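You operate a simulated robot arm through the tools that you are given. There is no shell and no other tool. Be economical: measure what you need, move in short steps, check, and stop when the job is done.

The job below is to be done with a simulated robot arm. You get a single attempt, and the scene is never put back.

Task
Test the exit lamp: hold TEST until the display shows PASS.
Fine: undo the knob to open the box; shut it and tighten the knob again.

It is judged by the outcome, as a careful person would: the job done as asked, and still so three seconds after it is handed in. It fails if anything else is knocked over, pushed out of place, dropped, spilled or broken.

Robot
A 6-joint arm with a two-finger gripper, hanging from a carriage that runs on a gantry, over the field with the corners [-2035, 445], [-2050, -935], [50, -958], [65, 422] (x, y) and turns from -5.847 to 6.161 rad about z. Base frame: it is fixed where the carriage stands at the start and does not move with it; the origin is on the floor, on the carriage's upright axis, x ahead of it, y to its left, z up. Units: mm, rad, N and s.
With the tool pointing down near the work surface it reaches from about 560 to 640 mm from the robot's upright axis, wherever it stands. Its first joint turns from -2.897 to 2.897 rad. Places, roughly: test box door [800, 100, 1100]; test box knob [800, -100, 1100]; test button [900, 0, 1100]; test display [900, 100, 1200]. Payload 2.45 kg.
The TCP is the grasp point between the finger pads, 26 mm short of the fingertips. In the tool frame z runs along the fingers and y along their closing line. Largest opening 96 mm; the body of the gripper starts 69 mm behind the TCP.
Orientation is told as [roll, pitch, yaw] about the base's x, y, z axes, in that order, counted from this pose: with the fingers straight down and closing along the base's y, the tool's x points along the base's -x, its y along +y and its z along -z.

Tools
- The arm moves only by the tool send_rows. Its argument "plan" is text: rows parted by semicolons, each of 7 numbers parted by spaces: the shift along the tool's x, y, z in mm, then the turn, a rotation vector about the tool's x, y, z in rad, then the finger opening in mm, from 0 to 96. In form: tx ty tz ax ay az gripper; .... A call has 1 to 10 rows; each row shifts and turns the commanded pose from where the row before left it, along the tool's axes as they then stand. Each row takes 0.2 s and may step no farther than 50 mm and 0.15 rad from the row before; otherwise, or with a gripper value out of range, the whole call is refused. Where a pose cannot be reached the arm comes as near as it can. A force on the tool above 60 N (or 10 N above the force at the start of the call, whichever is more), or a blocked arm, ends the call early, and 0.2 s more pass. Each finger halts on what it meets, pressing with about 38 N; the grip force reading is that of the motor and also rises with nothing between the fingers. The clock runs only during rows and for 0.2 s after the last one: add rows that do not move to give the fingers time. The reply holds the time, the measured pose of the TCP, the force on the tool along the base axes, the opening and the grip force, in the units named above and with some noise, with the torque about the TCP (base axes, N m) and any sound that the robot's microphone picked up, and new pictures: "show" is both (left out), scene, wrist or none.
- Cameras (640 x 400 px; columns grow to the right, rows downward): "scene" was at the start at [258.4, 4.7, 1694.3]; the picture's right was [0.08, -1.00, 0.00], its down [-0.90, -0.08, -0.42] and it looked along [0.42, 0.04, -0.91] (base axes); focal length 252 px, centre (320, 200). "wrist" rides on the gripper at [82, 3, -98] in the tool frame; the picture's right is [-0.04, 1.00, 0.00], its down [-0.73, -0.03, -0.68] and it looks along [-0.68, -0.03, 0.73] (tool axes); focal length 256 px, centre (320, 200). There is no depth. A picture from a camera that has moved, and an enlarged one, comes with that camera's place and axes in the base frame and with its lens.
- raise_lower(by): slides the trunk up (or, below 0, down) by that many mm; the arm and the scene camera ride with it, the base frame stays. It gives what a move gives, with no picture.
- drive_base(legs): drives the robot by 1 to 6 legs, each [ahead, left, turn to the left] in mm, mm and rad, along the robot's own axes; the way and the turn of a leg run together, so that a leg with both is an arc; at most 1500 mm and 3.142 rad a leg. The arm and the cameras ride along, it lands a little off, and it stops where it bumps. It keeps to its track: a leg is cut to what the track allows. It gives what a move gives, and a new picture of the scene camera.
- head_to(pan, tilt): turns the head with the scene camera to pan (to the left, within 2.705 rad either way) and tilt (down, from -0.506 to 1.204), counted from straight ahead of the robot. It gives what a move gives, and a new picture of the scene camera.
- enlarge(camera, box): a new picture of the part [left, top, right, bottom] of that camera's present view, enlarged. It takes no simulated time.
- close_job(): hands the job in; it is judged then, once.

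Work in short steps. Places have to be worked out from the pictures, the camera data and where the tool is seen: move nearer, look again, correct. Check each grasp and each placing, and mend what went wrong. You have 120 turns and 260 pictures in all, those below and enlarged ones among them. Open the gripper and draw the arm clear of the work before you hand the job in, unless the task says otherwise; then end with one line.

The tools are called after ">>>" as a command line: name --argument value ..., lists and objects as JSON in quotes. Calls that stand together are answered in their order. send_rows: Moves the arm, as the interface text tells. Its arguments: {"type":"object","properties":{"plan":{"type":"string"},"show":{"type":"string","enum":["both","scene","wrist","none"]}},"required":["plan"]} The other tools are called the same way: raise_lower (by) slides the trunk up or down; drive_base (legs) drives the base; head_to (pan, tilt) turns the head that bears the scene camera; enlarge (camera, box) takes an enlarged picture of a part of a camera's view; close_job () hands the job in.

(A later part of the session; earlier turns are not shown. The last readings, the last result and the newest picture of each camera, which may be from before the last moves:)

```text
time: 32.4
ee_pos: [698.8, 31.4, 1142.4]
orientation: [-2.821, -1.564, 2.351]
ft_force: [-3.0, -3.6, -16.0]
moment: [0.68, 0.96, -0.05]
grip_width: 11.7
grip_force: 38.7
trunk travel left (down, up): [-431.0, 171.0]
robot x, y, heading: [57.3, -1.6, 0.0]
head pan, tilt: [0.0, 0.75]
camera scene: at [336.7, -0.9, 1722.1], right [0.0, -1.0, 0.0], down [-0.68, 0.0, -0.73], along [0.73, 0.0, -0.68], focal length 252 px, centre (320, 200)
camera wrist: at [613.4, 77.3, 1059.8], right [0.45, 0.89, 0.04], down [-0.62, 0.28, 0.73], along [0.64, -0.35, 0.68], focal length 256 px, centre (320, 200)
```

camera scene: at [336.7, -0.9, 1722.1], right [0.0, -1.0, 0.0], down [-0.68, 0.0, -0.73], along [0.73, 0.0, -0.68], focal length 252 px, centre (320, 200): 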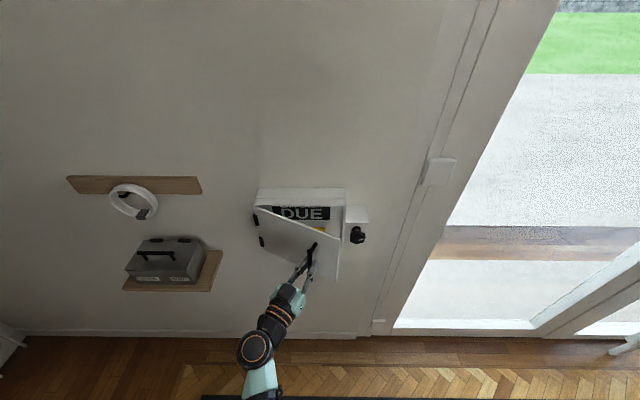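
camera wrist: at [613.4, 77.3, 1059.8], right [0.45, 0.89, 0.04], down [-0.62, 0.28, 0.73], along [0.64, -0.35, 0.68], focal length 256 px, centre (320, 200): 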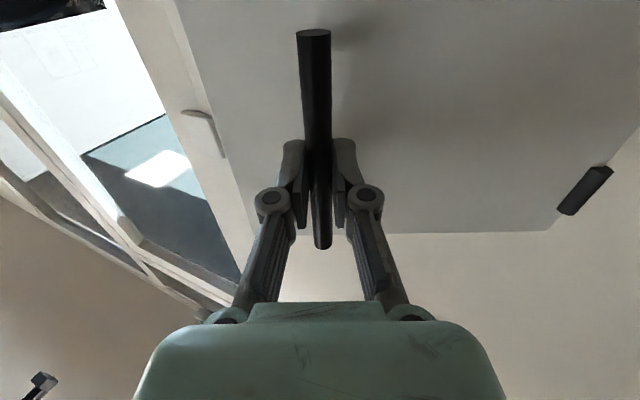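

The door opens well and the display reads DUE. I continue the arc.

>>> send_rows --plan "0 4.3 -15.5 0.08 0 0 4; 0 4.3 -15.5 0.08 0 0 4; 0 4.3 -15.5 0.08 0 0 4; 0 4.3 -15.5 0.08 0 0 4; 0 4.3 -15.5 0.08 0 0 4; 0 4.3 -15.5 0.08 0 0 4"

```text
time: 33.8
ee_pos: [681.6, 47.7, 1141.2]
orientation: [-2.789, -1.564, 2.201]
ft_force: [-2.7, -3.0, -18.7]
moment: [0.28, 0.21, -0.02]
grip_width: 11.7
grip_force: 38.5
out of reach, approached as far as the arm can: row 2, 3, 4, 5, 6
trunk travel left (down, up): [-431.0, 171.0]
robot x, y, heading: [55.2, -1.6, 0.002]
head pan, tilt: [0.0, 0.75]
camera scene: at [336.7, -0.7, 1721.9], right [0.0, -1.0, 0.0], down [-0.68, 0.0, -0.73], along [0.73, 0.0, -0.68], focal length 252 px, centre (320, 200)
camera wrist: at [601.5, 104.2, 1060.0], right [0.55, 0.83, 0.04], down [-0.58, 0.36, 0.73], along [0.59, -0.43, 0.68], focal length 256 px, centre (320, 200)
```

scene: 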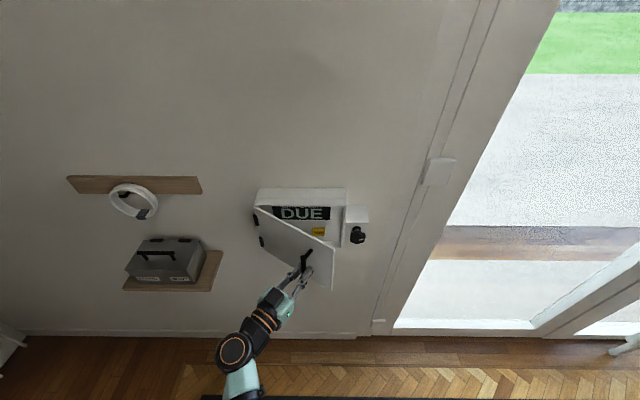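
wrist: 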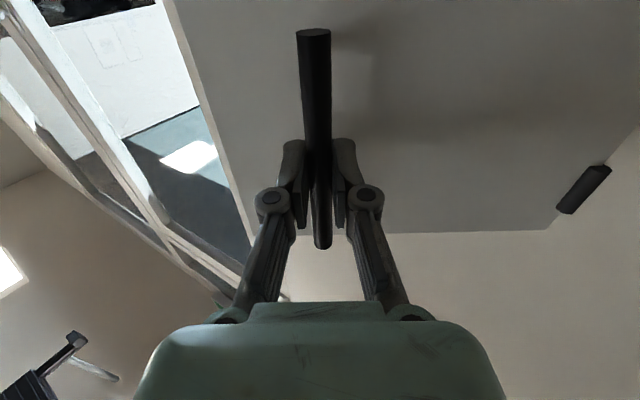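

Yaw is at the arm's limit, so I step the commanded pose back to the real one. Then I keep pulling without turning the tool, letting the round bar pivot in the pads.

>>> send_rows --plan "0 -3.05 15.8 -0.08 0 0 4; 0 -3.05 15.8 -0.08 0 0 4; 0 -3.05 15.8 -0.08 0 0 4; 0 -3.05 15.8 -0.08 0 0 4; 0 -3.05 15.8 -0.08 0 0 4; 0 3.5 -14.3 0 0 0 4; 0 3.6 -14.3 0 0 0 4; 0 5.5 -13.6 0 0 0 4; 0 5.6 -13.5 0 0 0 4"

```text
time: 35.8
ee_pos: [695.1, 29.4, 1143.5]
orientation: [-2.338, -1.563, 2.151]
ft_force: [0.1, 0.1, -21.2]
moment: [0.19, 0.11, 0.05]
grip_width: 12.2
grip_force: 38.8
trunk travel left (down, up): [-431.0, 171.0]
robot x, y, heading: [57.1, 2.9, 0.001]
head pan, tilt: [0.0, 0.75]
camera scene: at [336.8, -0.4, 1721.9], right [0.0, -1.0, 0.0], down [-0.68, 0.0, -0.73], along [0.73, 0.0, -0.68], focal length 252 px, centre (320, 200)
camera wrist: at [598.5, 51.1, 1062.4], right [0.18, 0.98, 0.04], down [-0.68, 0.1, 0.73], along [0.71, -0.16, 0.68], focal length 256 px, centre (320, 200)
```

scene: 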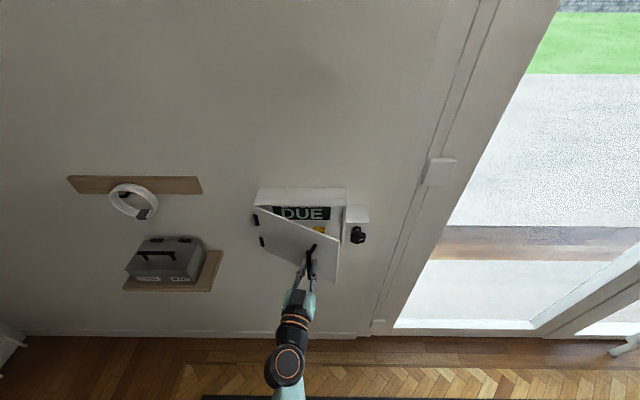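
wrist: 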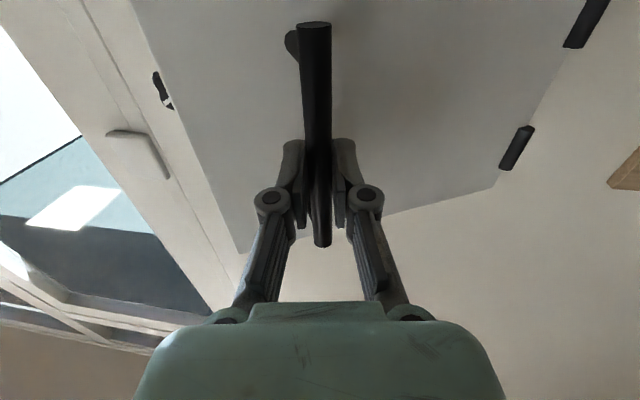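

The bar pivots in the pads as hoped. I continue along the arc keeping tool yaw fixed.

>>> send_rows --plan "1 7.5 -12.5 0 0 0 4; 1 7.6 -12.5 0 0 0 4; 0 9.4 -11.2 0 0 0 4; 0 9.4 -11.1 0 0 0 4; 0 11 -9.8 0 0 0 4; 0 11.1 -9.8 0 0 0 4; 0 12.4 -8 0 0 0 4; 0 12.4 -7.9 0 0 0 4; 0 13.3 -6 0 0 0 4; 0 13.4 -6 0 0 0 4"

```text
time: 38.0
ee_pos: [624.9, 154.1, 1141.6]
orientation: [-2.842, -1.561, 2.655]
ft_force: [-8.2, -1.9, 26.5]
moment: [0.1, -0.04, 0.02]
grip_width: 11.8
grip_force: 38.7
trunk travel left (down, up): [-431.0, 171.0]
robot x, y, heading: [54.4, -0.5, 0.002]
head pan, tilt: [0.0, 0.75]
camera scene: at [338.0, -0.2, 1722.7], right [0.0, -1.0, 0.0], down [-0.68, 0.0, -0.73], along [0.73, 0.0, -0.68], focal length 252 px, centre (320, 200)
camera wrist: at [529.0, 174.6, 1060.0], right [0.18, 0.98, 0.04], down [-0.68, 0.1, 0.73], along [0.71, -0.16, 0.69], focal length 256 px, centre (320, 200)
```

scene: 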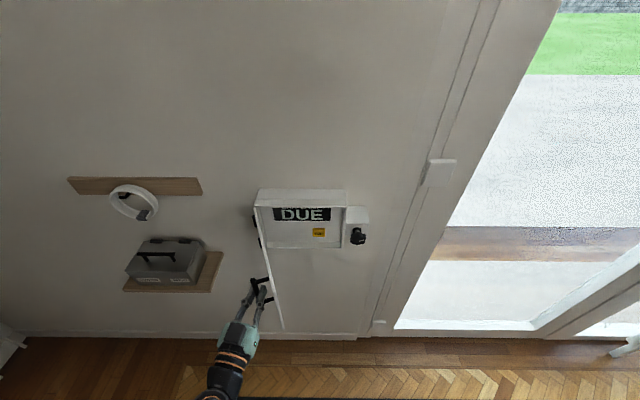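
wrist: 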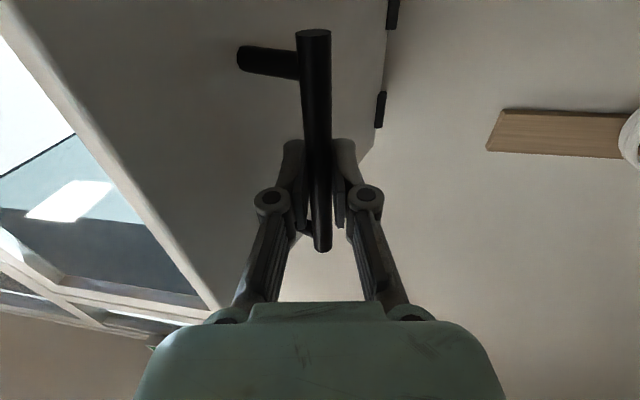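

Door is open about 70°. A bit more to get it clear.

>>> send_rows --plan "-2 14 -4 0 0 0 4; 0 14 -4 0 0 0 4; 0 14.5 -2 0 0 0 4; 0 14.5 -1.6 0 0 0 4"

>>> enlarge --camera "scene" --box '[220, 175, 380, 275]'

```text
time: 39.0
ee_pos: [623.4, 210.0, 1141.8]
orientation: [-2.61, -1.561, 2.424]
ft_force: [3.5, 0.1, 5.8]
moment: [0.26, 0.17, 0.0]
grip_width: 11.6
grip_force: 39.2
trunk travel left (down, up): [-431.0, 171.0]
robot x, y, heading: [56.8, 1.1, 0.001]
head pan, tilt: [0.0, 0.75]
camera scene: at [337.9, -0.4, 1722.5], right [0.0, -1.0, 0.0], down [-0.68, 0.0, -0.73], along [0.73, 0.0, -0.68], focal length 252 px, centre (320, 200)
camera wrist: at [527.8, 230.6, 1059.6], right [0.19, 0.98, 0.04], down [-0.68, 0.1, 0.73], along [0.71, -0.16, 0.68], focal length 256 px, centre (320, 200)
```

scene: 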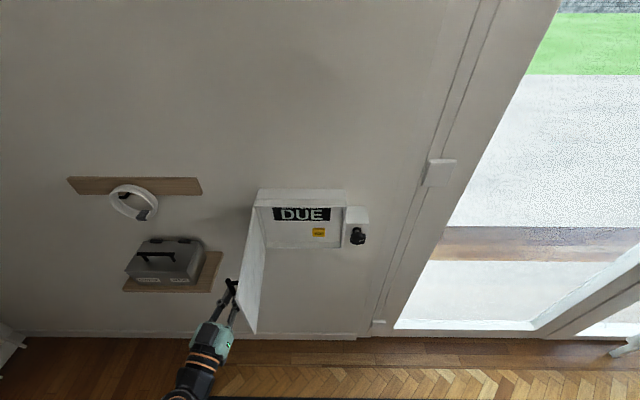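
wrist: 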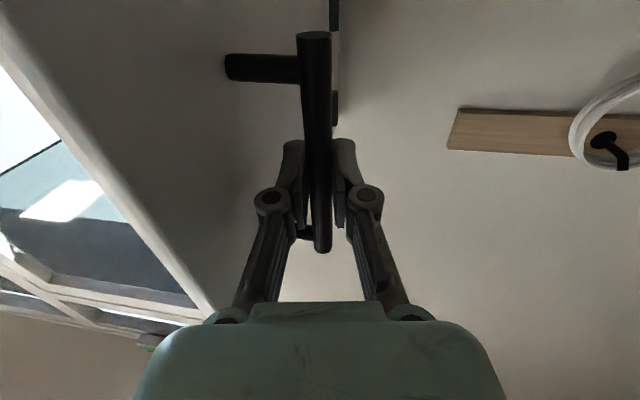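

```text
4.00 times, centred on (300, 225) of scene
camera zoom: at [337.9, -0.4, 1722.5], right [0.0, -1.0, 0.0], down [-0.68, 0.0, -0.73], along [0.73, 0.0, -0.68], focal length 1007 px, centre (400, 100)
```

zoom: 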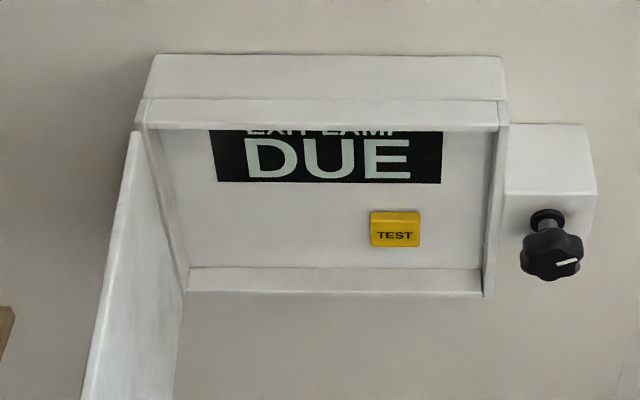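

The box is open and TEST is visible. I release the handle slightly and back straight off.

>>> send_rows --plan "0 0 0 0 0 0 22; 0 0 0 0 0 0 22; 0 0 -25 0 0 0 22; 0 0 -35 0 0 0 22; 0 0 -40 0 0 0 22"

```text
time: 40.2
ee_pos: [536.2, 216.9, 1138.3]
orientation: [-2.764, -1.56, 2.587]
ft_force: [0.4, 0.1, 0.2]
moment: [-0.01, -0.02, 0.0]
grip_width: 22.1
grip_force: 0.1
out of reach, approached as far as the arm can: row 5
trunk travel left (down, up): [-431.0, 171.0]
robot x, y, heading: [57.9, -0.8, -0.002]
head pan, tilt: [0.0, 0.75]
camera scene: at [337.6, -0.5, 1722.4], right [0.0, -1.0, 0.0], down [-0.68, 0.0, -0.73], along [0.73, 0.0, -0.68], focal length 252 px, centre (320, 200)
camera wrist: at [440.2, 236.8, 1056.1], right [0.18, 0.98, 0.04], down [-0.68, 0.1, 0.73], along [0.71, -0.15, 0.69], focal length 256 px, centre (320, 200)
```

scene: 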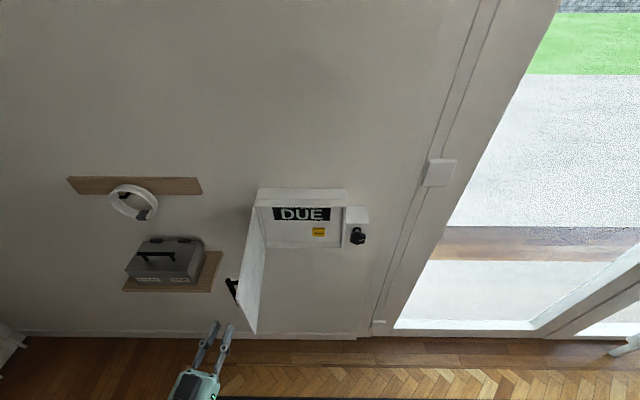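
wrist: 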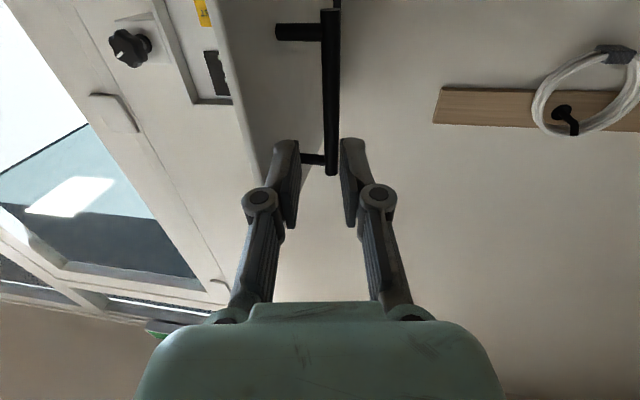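

Clear of the handle. Before sweeping right I drive the carriage back and to the right so the gripper clears the door edge, then lower the trunk to find better reach.

>>> drive_base --legs '[[-130, 0, 0], [0, -220, 0]]'

>>> raise_lower --by -150

```text
time: 42.8
ee_pos: [408.6, -2.1, 1137.8]
orientation: [-2.722, -1.561, 2.547]
ft_force: [0.2, -0.5, -0.4]
moment: [-0.01, 0.02, -0.01]
grip_width: 22.0
grip_force: 0.2
trunk travel left (down, up): [-431.0, 171.0]
robot x, y, heading: [-71.6, -223.2, 0.003]
head pan, tilt: [0.0, 0.75]
camera scene: at [210.2, -220.0, 1722.4], right [0.0, -1.0, 0.0], down [-0.68, 0.0, -0.73], along [0.73, 0.0, -0.68], focal length 252 px, centre (320, 200)
```

scene: 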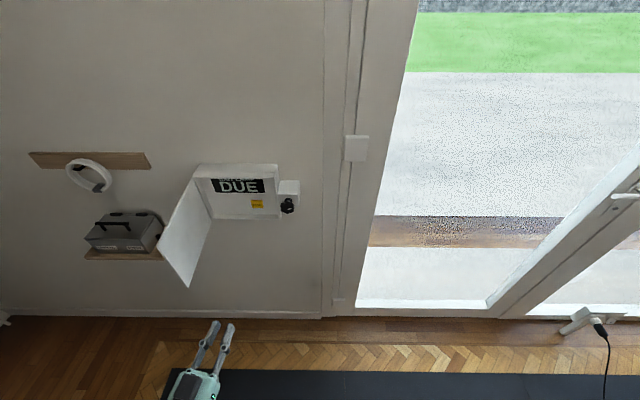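

```text
time: 44.5
ee_pos: [408.7, -1.7, 987.1]
orientation: [-2.727, -1.559, 2.55]
ft_force: [-0.2, -0.3, -0.3]
moment: [0.0, -0.03, 0.02]
grip_width: 22.1
grip_force: 0.1
trunk travel left (down, up): [-281.0, 321.0]
robot x, y, heading: [-71.5, -220.3, 0.008]
head pan, tilt: [0.0, 0.75]
```

I straighten the tool yaw, raise it to button height and bring the arm more in line with the robot, with the fingers closing.

>>> send_rows --plan "-25 0 0 -0.12 0 0 10; -25 0 0 -0.065 0 0 0; -25 -40 0 0 0 0 0; -8 -45 0 0 0 0 0; 0 -45 0 0 0 0 0; 0 -40 20 0 0 0 0" --show "none"

>>> drive_base --legs '[[0, 175, 0], [125, 0, 0]]'

>>> send_rows --plan "0 0 0 0 0 0 0" --show "wrist"

```text
time: 45.9
ee_pos: [426.3, -172.6, 1071.0]
orientation: [-2.595, -1.557, 2.603]
ft_force: [0.6, 0.0, -0.1]
moment: [-0.01, 0.0, -0.01]
grip_width: 0.0
grip_force: 29.0
trunk travel left (down, up): [-281.0, 321.0]
robot x, y, heading: [-71.1, -220.6, 0.004]
head pan, tilt: [0.0, 0.75]
```

```text
time: 48.3
ee_pos: [549.1, 5.4, 1071.1]
orientation: [-2.542, -1.561, 2.551]
ft_force: [0.1, -0.3, -0.8]
moment: [-0.01, 0.0, -0.03]
grip_width: 0.0
grip_force: 28.4
trunk travel left (down, up): [-281.0, 321.0]
robot x, y, heading: [52.8, -43.8, -0.001]
head pan, tilt: [0.0, 0.75]
camera scene: at [333.8, -41.6, 1572.4], right [0.0, -1.0, 0.0], down [-0.68, 0.0, -0.73], along [0.73, 0.0, -0.68], focal length 252 px, centre (320, 200)
```

scene: 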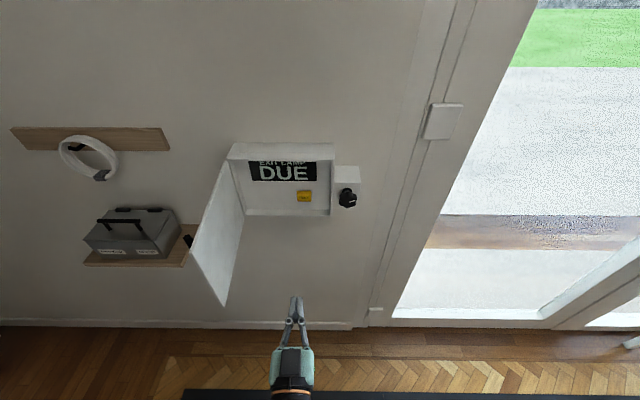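

```text
time: 48.7
ee_pos: [549.0, 6.1, 1071.8]
orientation: [-2.557, -1.56, 2.566]
ft_force: [-0.2, 0.7, 0.6]
moment: [0.0, 0.03, 0.0]
grip_width: 0.0
grip_force: 28.6
trunk travel left (down, up): [-281.0, 321.0]
robot x, y, heading: [54.7, -39.8, 0.003]
head pan, tilt: [0.0, 0.75]
camera wrist: at [452.2, 7.9, 990.0], right [-0.01, 1.0, 0.03], down [-0.68, -0.03, 0.73], along [0.73, -0.02, 0.68], focal length 256 px, centre (320, 200)
```

wrist: 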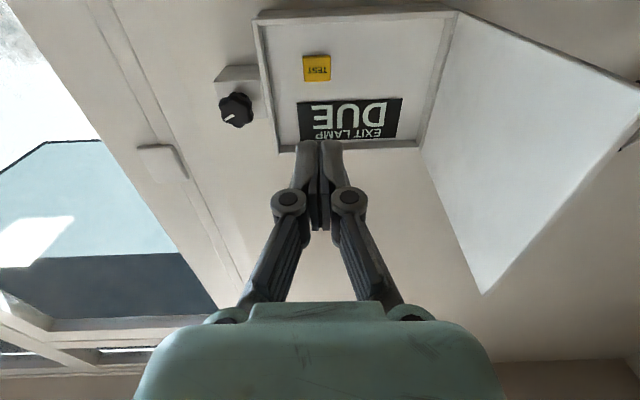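

Triangulated button front at about (855, 2, 1102). I move in at that line and stop short at x≈790 (tips ≈816).

>>> send_rows --plan "-15 -2 40 0 0 0 0; -15 -2 40 0 0 0 0; 0 0 40 0 0 0 0; 0 0 40 0 0 0 0; 0 0 40 0 0 0 0; 0 0 40 0 0 0 0"

>>> enlarge --camera "wrist" --box '[220, 60, 420, 200]'

>>> enlarge --camera "scene" --box '[220, 130, 380, 230]'

```text
time: 50.1
ee_pos: [786.1, 13.9, 1099.8]
orientation: [-2.553, -1.561, 2.56]
ft_force: [0.0, -0.9, -0.5]
moment: [-0.05, 0.0, -0.04]
grip_width: 0.0
grip_force: 28.2
out of reach, approached as far as the arm can: row 2
trunk travel left (down, up): [-281.0, 321.0]
robot x, y, heading: [53.7, -41.6, 0.0]
head pan, tilt: [0.0, 0.75]
camera scene: at [333.9, -41.5, 1572.5], right [0.0, -1.0, 0.0], down [-0.68, 0.0, -0.73], along [0.73, 0.0, -0.68], focal length 252 px, centre (320, 200)
camera wrist: at [688.6, 15.2, 1018.6], right [-0.01, 1.0, 0.03], down [-0.69, -0.03, 0.73], along [0.73, -0.02, 0.69], focal length 256 px, centre (320, 200)
```

scene: 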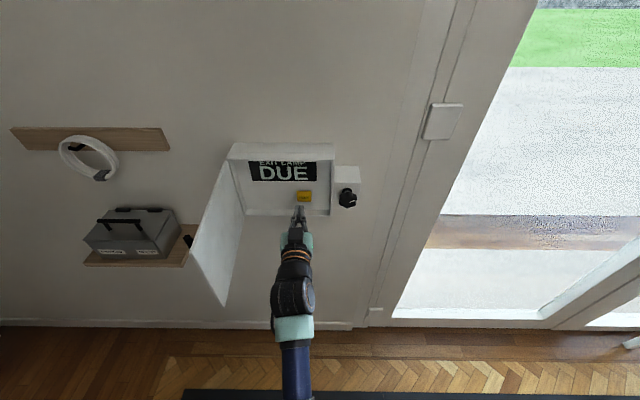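
wrist: 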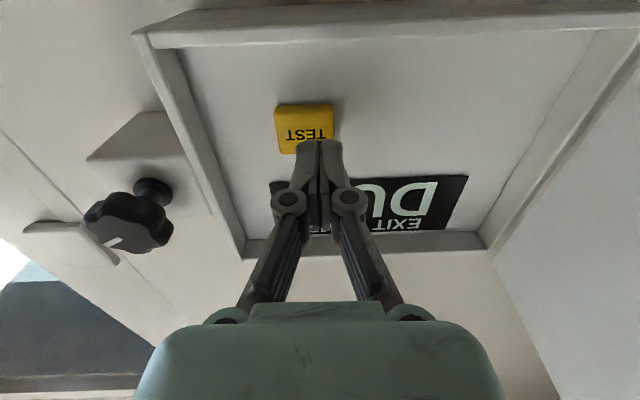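

```text
2.86 times, centred on (320, 130) of wrist
camera zoom: at [688.6, 15.2, 1018.6], right [-0.01, 1.0, 0.03], down [-0.69, -0.03, 0.73], along [0.73, -0.02, 0.69], focal length 731 px, centre (320, 400)
```

zoom: 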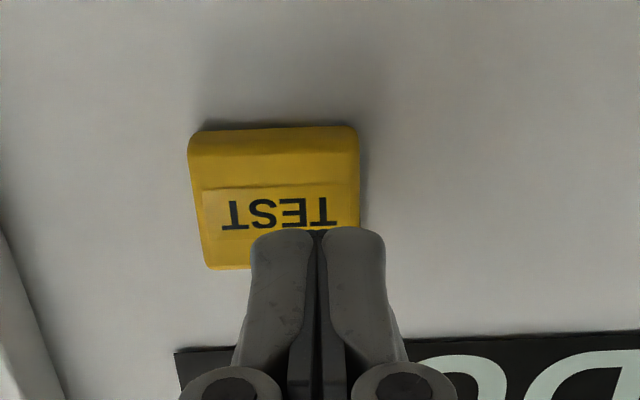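

```text
4.00 times, centred on (300, 180) of scene
camera zoom: at [333.9, -41.5, 1572.5], right [0.0, -1.0, 0.0], down [-0.68, 0.0, -0.73], along [0.73, 0.0, -0.68], focal length 1007 px, centre (400, 280)
```

zoom: 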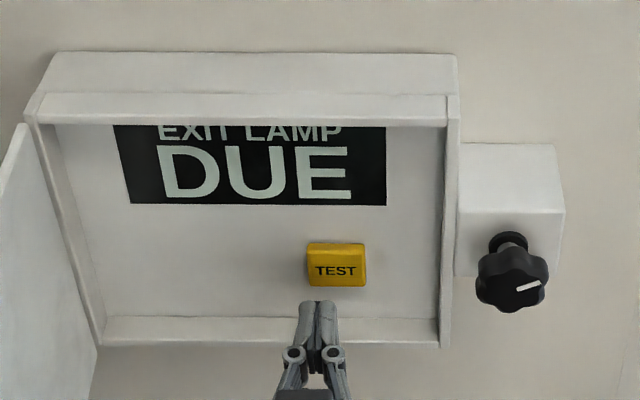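

The tool sits at y≈14, while the button is at y≈3, z≈1105. I correct and creep in.

>>> send_rows --plan "-5 -11 0 0 0 0 0; 0 0 10 0 0 0 0; 0 0 10 0 0 0 0; 0 0 5 0 0 0 0"

>>> enlarge --camera "wrist" --box '[220, 60, 420, 200]'

```text
time: 51.1
ee_pos: [815.3, 1.2, 1106.2]
orientation: [-2.568, -1.562, 2.575]
ft_force: [1.1, 0.8, 0.1]
moment: [0.01, 0.0, 0.02]
grip_width: 0.2
grip_force: 29.0
trunk travel left (down, up): [-281.0, 321.0]
robot x, y, heading: [53.6, -39.0, -0.003]
head pan, tilt: [0.0, 0.75]
camera scene: at [333.7, -41.6, 1572.4], right [0.0, -1.0, 0.0], down [-0.68, 0.0, -0.73], along [0.73, 0.0, -0.68], focal length 252 px, centre (320, 200)
camera wrist: at [716.5, 3.4, 1024.5], right [-0.01, 1.0, 0.03], down [-0.69, -0.03, 0.73], along [0.73, -0.02, 0.69], focal length 256 px, centre (320, 200)
```

scene: 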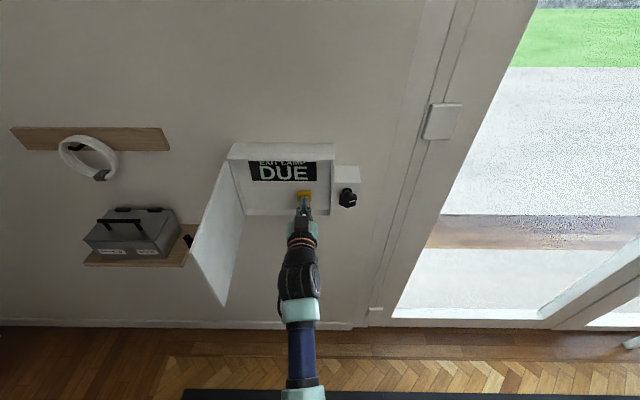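
wrist: 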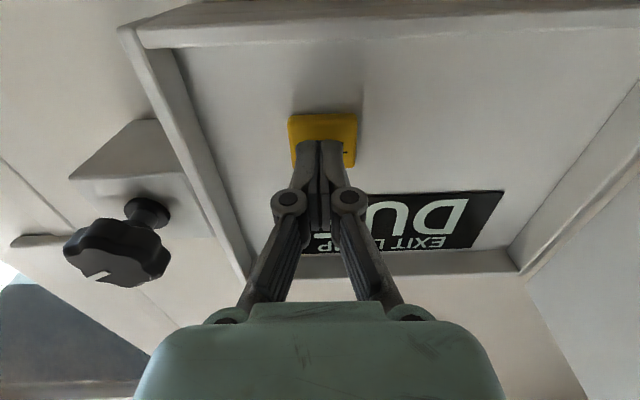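

```text
2.86 times, centred on (320, 130) of wrist
camera zoom: at [716.5, 3.4, 1024.5], right [-0.01, 1.0, 0.03], down [-0.69, -0.03, 0.73], along [0.73, -0.02, 0.69], focal length 731 px, centre (320, 400)
```

zoom: 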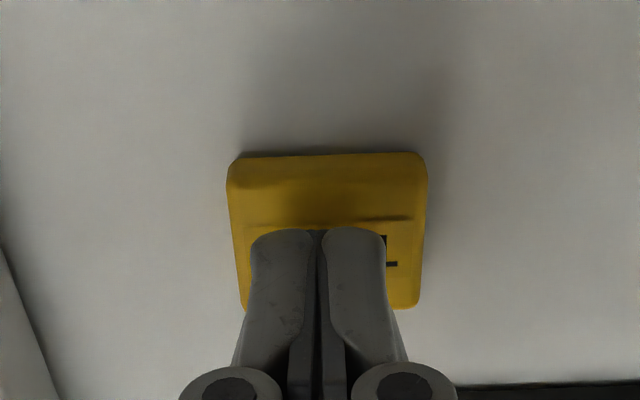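

Centred on the button, tips nearly touching. I press in 3 mm steps.

>>> send_rows --plan "0 0 3 0 0 0 0; 0 0 3 0 0 0 0; 0 0 3 0 0 0 0; 0 0 0 0 0 0 0" --show "scene"

```text
time: 52.1
ee_pos: [823.1, 1.6, 1107.7]
orientation: [-2.537, -1.561, 2.543]
ft_force: [-0.3, -0.6, 0.2]
moment: [0.0, 0.02, 0.01]
grip_width: 0.0
grip_force: 28.6
trunk travel left (down, up): [-281.0, 321.0]
robot x, y, heading: [53.6, -42.4, 0.001]
head pan, tilt: [0.0, 0.75]
camera scene: at [333.7, -41.6, 1572.4], right [0.0, -1.0, 0.0], down [-0.68, 0.0, -0.73], along [0.73, 0.0, -0.68], focal length 252 px, centre (320, 200)
```

scene: 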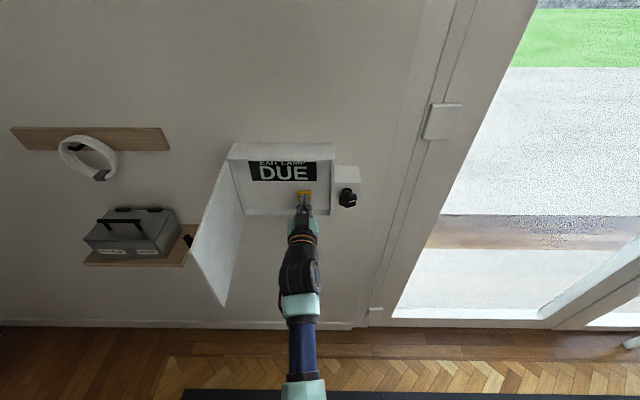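

No contact yet; I keep creeping.

>>> send_rows --plan "0 0 3 0 0 0 0; 0 0 3 0 0 0 0; 0 0 3 0 0 0 0; 0 0 3 0 0 0 0; 0 0 0 0 0 0 0" --show "scene"

```text
time: 53.3
ee_pos: [830.9, -0.7, 1106.7]
orientation: [-2.516, -1.561, 2.526]
ft_force: [-30.0, -2.9, 12.5]
moment: [0.06, -0.19, -0.09]
grip_width: 5.9
grip_force: 28.0
trunk travel left (down, up): [-281.0, 321.0]
robot x, y, heading: [51.1, -39.9, -0.002]
head pan, tilt: [0.0, 0.75]
heard: click
camera scene: at [331.6, -41.8, 1571.7], right [0.0, -1.0, 0.0], down [-0.68, 0.0, -0.73], along [0.73, 0.0, -0.68], focal length 252 px, centre (320, 200)
```

scene: 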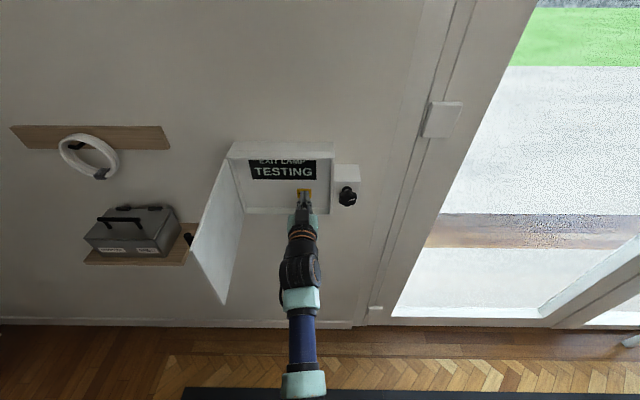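

It clicked and the display reads TESTING. I hold still.

>>> send_rows --plan "0 0 0.5 0 0 0 0; 0 0 0 0 0 0 0; 0 0 0 0 0 0 0; 0 0 0 0 0 0 0; 0 0 0 0 0 0 0; 0 0 0 0 0 0 0; 0 0 0 0 0 0 0; 0 0 0 0 0 0 0; 0 0 0 0 0 0 0; 0 0 0 0 0 0 0" --show "scene"

```text
time: 55.5
ee_pos: [832.6, 3.0, 1103.5]
orientation: [-2.183, -1.563, 2.192]
ft_force: [-33.9, -2.7, 9.8]
moment: [-0.03, -0.18, -0.1]
grip_width: 6.0
grip_force: 28.4
trunk travel left (down, up): [-281.0, 321.0]
robot x, y, heading: [55.0, -43.8, 0.001]
head pan, tilt: [0.0, 0.75]
camera scene: at [331.5, -41.7, 1571.4], right [0.0, -1.0, 0.0], down [-0.68, 0.0, -0.73], along [0.73, 0.0, -0.68], focal length 252 px, centre (320, 200)
```

scene: 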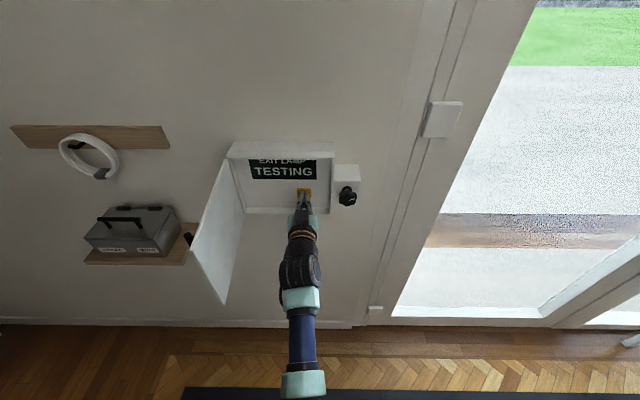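

Still TESTING; force is steady, so I keep holding.

>>> send_rows --plan "0 0 0 0 0 0 0; 0 0 0 0 0 0 0; 0 0 0 0 0 0 0; 0 0 0 0 0 0 0; 0 0 0 0 0 0 0; 0 0 0 0 0 0 0; 0 0 0 0 0 0 0; 0 0 0 0 0 0 0; 0 0 0 0 0 0 0; 0 0 0 0 0 0 0" --show "scene"

```text
time: 57.7
ee_pos: [830.8, 1.7, 1102.2]
orientation: [-2.156, -1.563, 2.165]
ft_force: [-30.3, -1.5, 2.1]
moment: [-0.02, 0.04, -0.07]
grip_width: 6.0
grip_force: 28.4
trunk travel left (down, up): [-281.0, 321.0]
robot x, y, heading: [51.9, -41.2, -0.002]
head pan, tilt: [0.0, 0.75]
camera scene: at [331.2, -41.6, 1571.3], right [0.0, -1.0, 0.0], down [-0.68, 0.0, -0.73], along [0.73, 0.0, -0.68], focal length 252 px, centre (320, 200)
```

scene: 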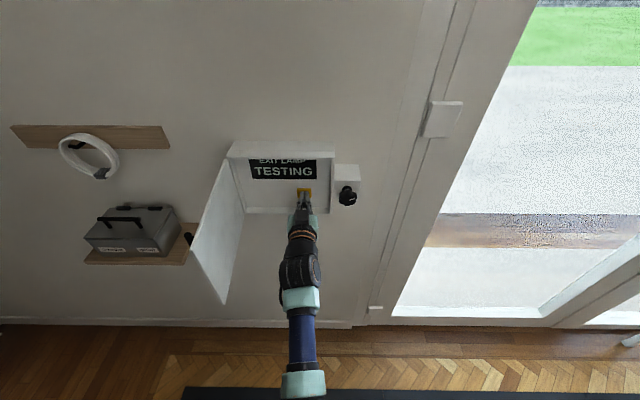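

>>> send_rows --plan "0 0 0.3 0 0 0 0; 0 0 0 0 0 0 0; 0 0 0 0 0 0 0; 0 0 0 0 0 0 0; 0 0 0 0 0 0 0; 0 0 0 0 0 0 0; 0 0 0 0 0 0 0; 0 0 0 0 0 0 0; 0 0 0 0 0 0 0; 0 0 0 0 0 0 0" --show "scene"

```text
time: 59.9
ee_pos: [832.3, 2.4, 1103.8]
orientation: [-2.203, -1.564, 2.212]
ft_force: [-32.2, -0.4, 1.3]
moment: [0.01, 0.02, -0.03]
grip_width: 6.0
grip_force: 28.6
trunk travel left (down, up): [-281.0, 321.0]
robot x, y, heading: [54.0, -39.1, 0.0]
head pan, tilt: [0.0, 0.75]
camera scene: at [331.0, -41.6, 1571.3], right [0.0, -1.0, 0.0], down [-0.68, 0.0, -0.73], along [0.73, 0.0, -0.68], focal length 252 px, centre (320, 200)
```

scene: 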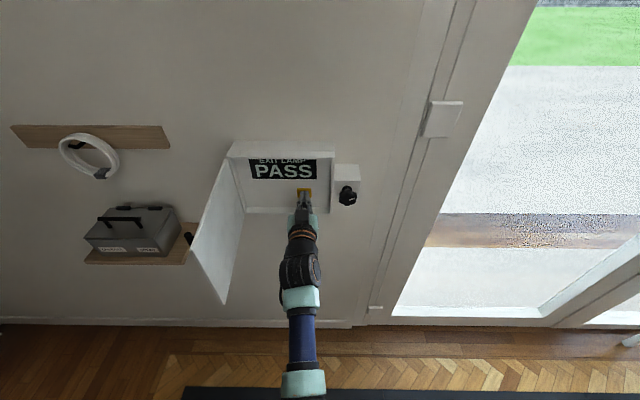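

The display shows PASS. I back straight out.

>>> send_rows --plan "0 0 -20 0 0 0 0; 0 0 -40 0 0 0 0; 0 0 -40 0 0 0 0; 0 0 -40 0 0 0 0; 0 0 -40 0 0 0 0; 0 0 -40 0 0 0 0; 0 0 -40 0 0 0 0; 0 0 -40 0 0 0 0" --show "scene"

>>> enlarge --camera "scene" --box '[180, 130, 380, 310]'

```text
time: 61.7
ee_pos: [535.2, 7.0, 1102.0]
orientation: [-2.494, -1.562, 2.502]
ft_force: [0.5, 0.2, 0.1]
moment: [0.02, 0.06, -0.03]
grip_width: 0.1
grip_force: 28.6
out of reach, approached as far as the arm can: row 3
trunk travel left (down, up): [-281.0, 321.0]
robot x, y, heading: [53.9, -42.2, 0.002]
head pan, tilt: [0.0, 0.75]
camera scene: at [333.6, -41.6, 1572.4], right [0.0, -1.0, 0.0], down [-0.68, 0.0, -0.73], along [0.73, 0.0, -0.68], focal length 252 px, centre (320, 200)
```

scene: 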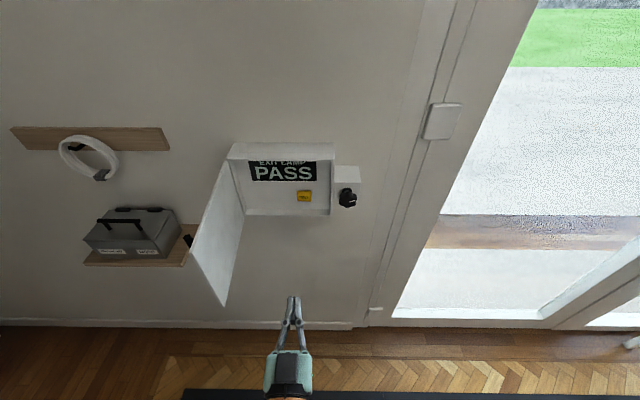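

```text
2.22 times, centred on (280, 220) of scene
camera zoom: at [333.6, -41.6, 1572.4], right [0.0, -1.0, 0.0], down [-0.68, 0.0, -0.73], along [0.73, 0.0, -0.68], focal length 560 px, centre (409, 156)
```

zoom: 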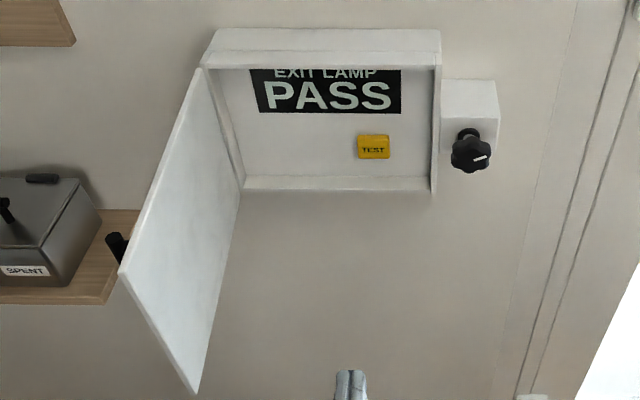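

PASS persists. To shut the door, I'll go around its free edge: drive back and left, move the arm left, then come forward outside the door and sweep it shut with the closed fingers.

>>> drive_base --legs '[[-100, 0, 0], [0, 142, 0]]'

>>> send_rows --plan "0 35 0 0 0 0 0; 0 35 0 0 0 0 0; 0 30 0 0 0 0 0; 0 0 0 0 0 0 0"

```text
time: 63.8
ee_pos: [433.9, 147.6, 1101.8]
orientation: [-2.537, -1.561, 2.545]
ft_force: [-0.3, -1.0, -0.2]
moment: [0.01, 0.0, -0.02]
grip_width: 0.0
grip_force: 27.9
trunk travel left (down, up): [-281.0, 321.0]
robot x, y, heading: [-53.2, 96.7, 0.002]
head pan, tilt: [0.0, 0.75]
camera scene: at [230.9, 97.4, 1572.4], right [0.0, -1.0, 0.0], down [-0.68, 0.0, -0.73], along [0.73, 0.0, -0.68], focal length 252 px, centre (320, 200)
```

scene: 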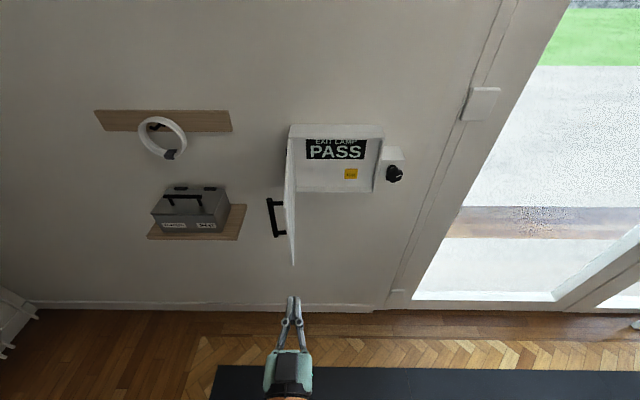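

```text
time: 64.8
ee_pos: [434.7, 247.4, 1101.9]
orientation: [-2.596, -1.56, 2.606]
ft_force: [-0.1, 0.3, -1.1]
moment: [0.03, 0.01, 0.0]
grip_width: 0.3
grip_force: 28.6
trunk travel left (down, up): [-281.0, 321.0]
robot x, y, heading: [-52.5, 95.0, 0.001]
head pan, tilt: [0.0, 0.75]
camera scene: at [230.9, 97.4, 1572.4], right [0.0, -1.0, 0.0], down [-0.68, 0.0, -0.73], along [0.73, 0.0, -0.68], focal length 252 px, centre (320, 200)
camera wrist: at [337.1, 249.5, 1020.4], right [-0.01, 1.0, 0.03], down [-0.69, -0.03, 0.73], along [0.73, -0.02, 0.68], focal length 256 px, centre (320, 200)
```

scene: 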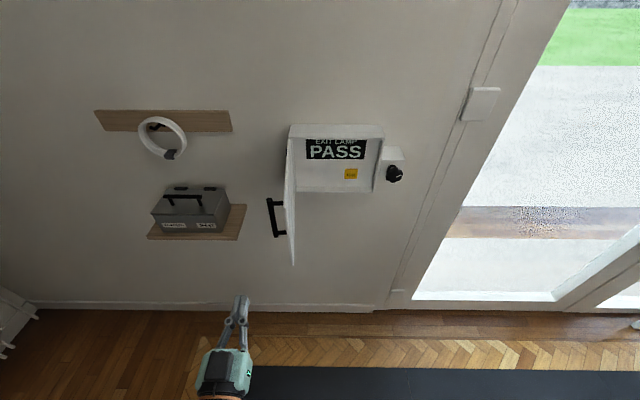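
wrist: 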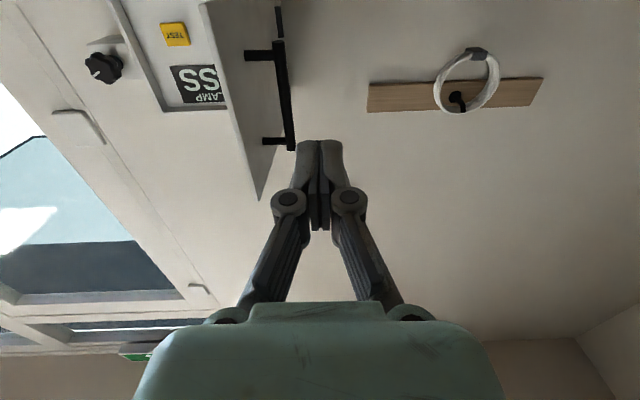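

The fingers are outside the door (door edge ≈ (577, 165)). I drive forward, keeping to the left of the handle.

>>> drive_base --legs '[[105, 0, 0]]'

>>> send_rows --plan "0 0 20 0 0 0 0; 0 0 15 0 0 0 0; 0 -15 0 0 0 0 0; 0 -15 0 0 0 0 0"

```text
time: 66.0
ee_pos: [540.3, 246.2, 1102.3]
orientation: [-2.544, -1.56, 2.551]
ft_force: [0.2, -0.7, 1.0]
moment: [-0.01, 0.0, 0.02]
grip_width: 0.0
grip_force: 29.1
trunk travel left (down, up): [-281.0, 321.0]
robot x, y, heading: [54.0, 97.4, -0.0]
head pan, tilt: [0.0, 0.75]
camera scene: at [335.3, 96.8, 1572.4], right [0.0, -1.0, 0.0], down [-0.68, 0.0, -0.73], along [0.73, 0.0, -0.68], focal length 252 px, centre (320, 200)
```

scene: 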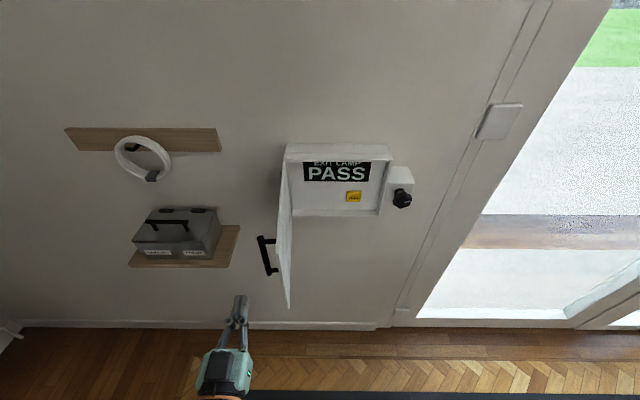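

```text
time: 67.0
ee_pos: [576.3, 217.8, 1100.8]
orientation: [-2.542, -1.561, 2.548]
ft_force: [-0.5, 0.1, -0.3]
moment: [0.0, 0.01, 0.03]
grip_width: 0.1
grip_force: 28.5
trunk travel left (down, up): [-281.0, 321.0]
robot x, y, heading: [52.2, 98.3, -0.0]
head pan, tilt: [0.0, 0.75]
camera scene: at [335.2, 96.7, 1572.4], right [0.0, -1.0, 0.0], down [-0.68, 0.0, -0.73], along [0.73, 0.0, -0.68], focal length 252 px, centre (320, 200)
camera wrist: at [477.6, 219.2, 1019.4], right [-0.01, 1.0, 0.03], down [-0.68, -0.03, 0.73], along [0.73, -0.02, 0.68], focal length 256 px, centre (320, 200)
```

scene: 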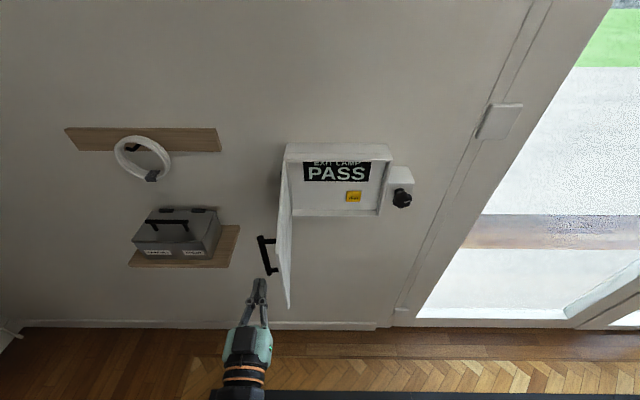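
wrist: 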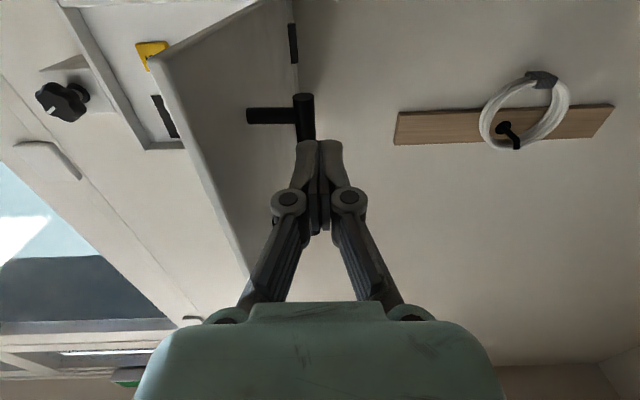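

The tips are beside the door's outer face. I sweep right to begin swinging it shut.

>>> send_rows --plan "0 -22 0 0 0 0 0; 0 -20 0 0 0 0 0; 0 -23 0 0 0 0 0; 0 -23 0 0 0 0 0; 0 -22 8 0 0 0 0; 0 -21 8 0 0 0 0"

```text
time: 68.3
ee_pos: [581.9, 139.3, 1094.2]
orientation: [-2.657, -1.558, 2.657]
ft_force: [-0.6, 0.1, 0.2]
moment: [-0.03, 0.02, 0.05]
grip_width: 0.0
grip_force: 28.6
out of reach, approached as far as the arm can: row 4, 5, 6
trunk travel left (down, up): [-281.0, 321.0]
robot x, y, heading: [55.7, 95.8, 0.0]
head pan, tilt: [0.0, 0.75]
camera scene: at [335.2, 96.8, 1572.4], right [0.0, -1.0, 0.0], down [-0.68, 0.0, -0.73], along [0.73, 0.0, -0.68], focal length 252 px, centre (320, 200)
camera wrist: at [483.0, 142.1, 1013.3], right [0.0, 1.0, 0.03], down [-0.69, -0.02, 0.73], along [0.73, -0.02, 0.69], focal length 256 px, centre (320, 200)
```

scene: 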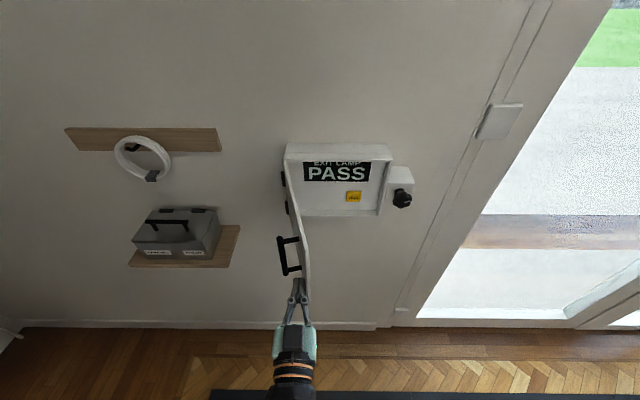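
wrist: 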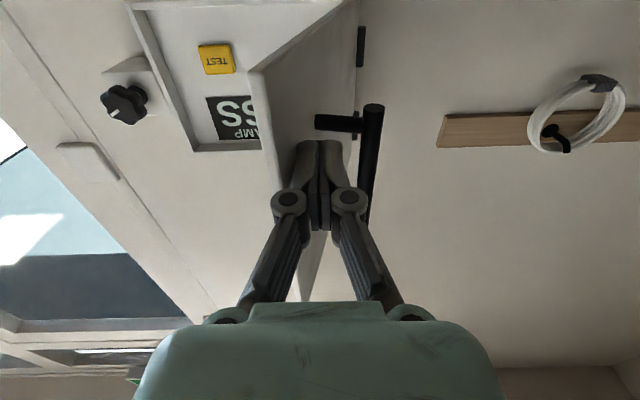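

The arm hits an odd reach gap here, so I use the carriage for the sideways sweep instead.

>>> drive_base --legs '[[0, -40, 0]]'

>>> send_rows --plan "0 0 0 0 0 0 0; 0 0 10 0 0 0 0; 0 0 10 0 0 0 0"

```text
time: 69.2
ee_pos: [581.0, 99.1, 1095.0]
orientation: [-2.641, -1.558, 2.639]
ft_force: [0.2, 0.9, -0.7]
moment: [-0.01, -0.02, 0.03]
grip_width: 0.2
grip_force: 28.3
trunk travel left (down, up): [-281.0, 321.0]
robot x, y, heading: [52.3, 58.2, 0.001]
head pan, tilt: [0.0, 0.75]
camera scene: at [335.2, 56.6, 1572.4], right [0.0, -1.0, 0.0], down [-0.68, 0.0, -0.73], along [0.73, 0.0, -0.68], focal length 252 px, centre (320, 200)
```

scene: 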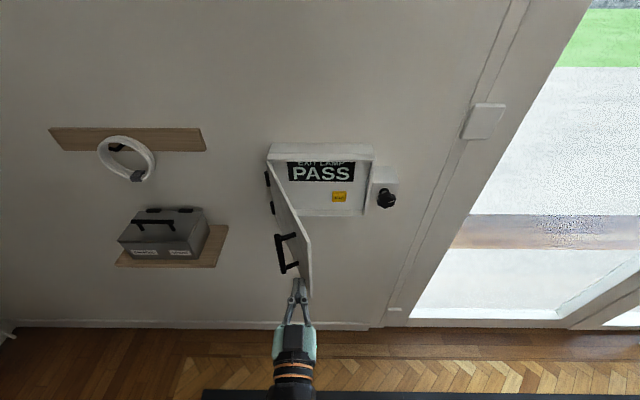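

```text
time: 70.0
ee_pos: [601.2, 99.1, 1095.7]
orientation: [-2.704, -1.556, 2.699]
ft_force: [-0.2, -0.1, 0.6]
moment: [0.0, -0.03, -0.02]
grip_width: 0.0
grip_force: 28.6
trunk travel left (down, up): [-281.0, 321.0]
robot x, y, heading: [53.9, 58.3, 0.0]
head pan, tilt: [0.0, 0.75]
camera scene: at [335.3, 56.7, 1572.4], right [0.0, -1.0, 0.0], down [-0.68, 0.0, -0.73], along [0.73, 0.0, -0.68], focal length 252 px, centre (320, 200)
camera wrist: at [503.4, 102.4, 1013.7], right [0.01, 1.0, 0.03], down [-0.69, -0.02, 0.73], along [0.73, -0.03, 0.69], focal length 256 px, centre (320, 200)
```

scene: 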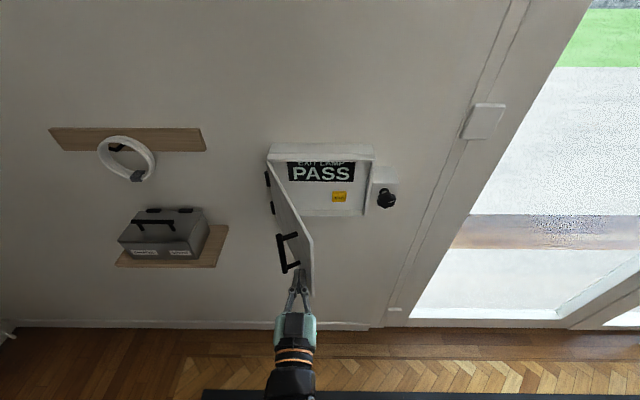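
wrist: 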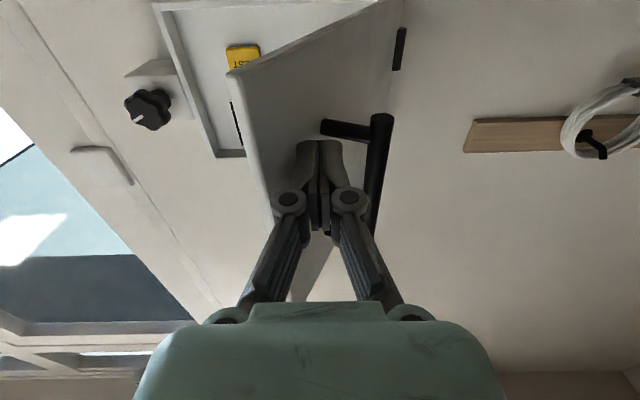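

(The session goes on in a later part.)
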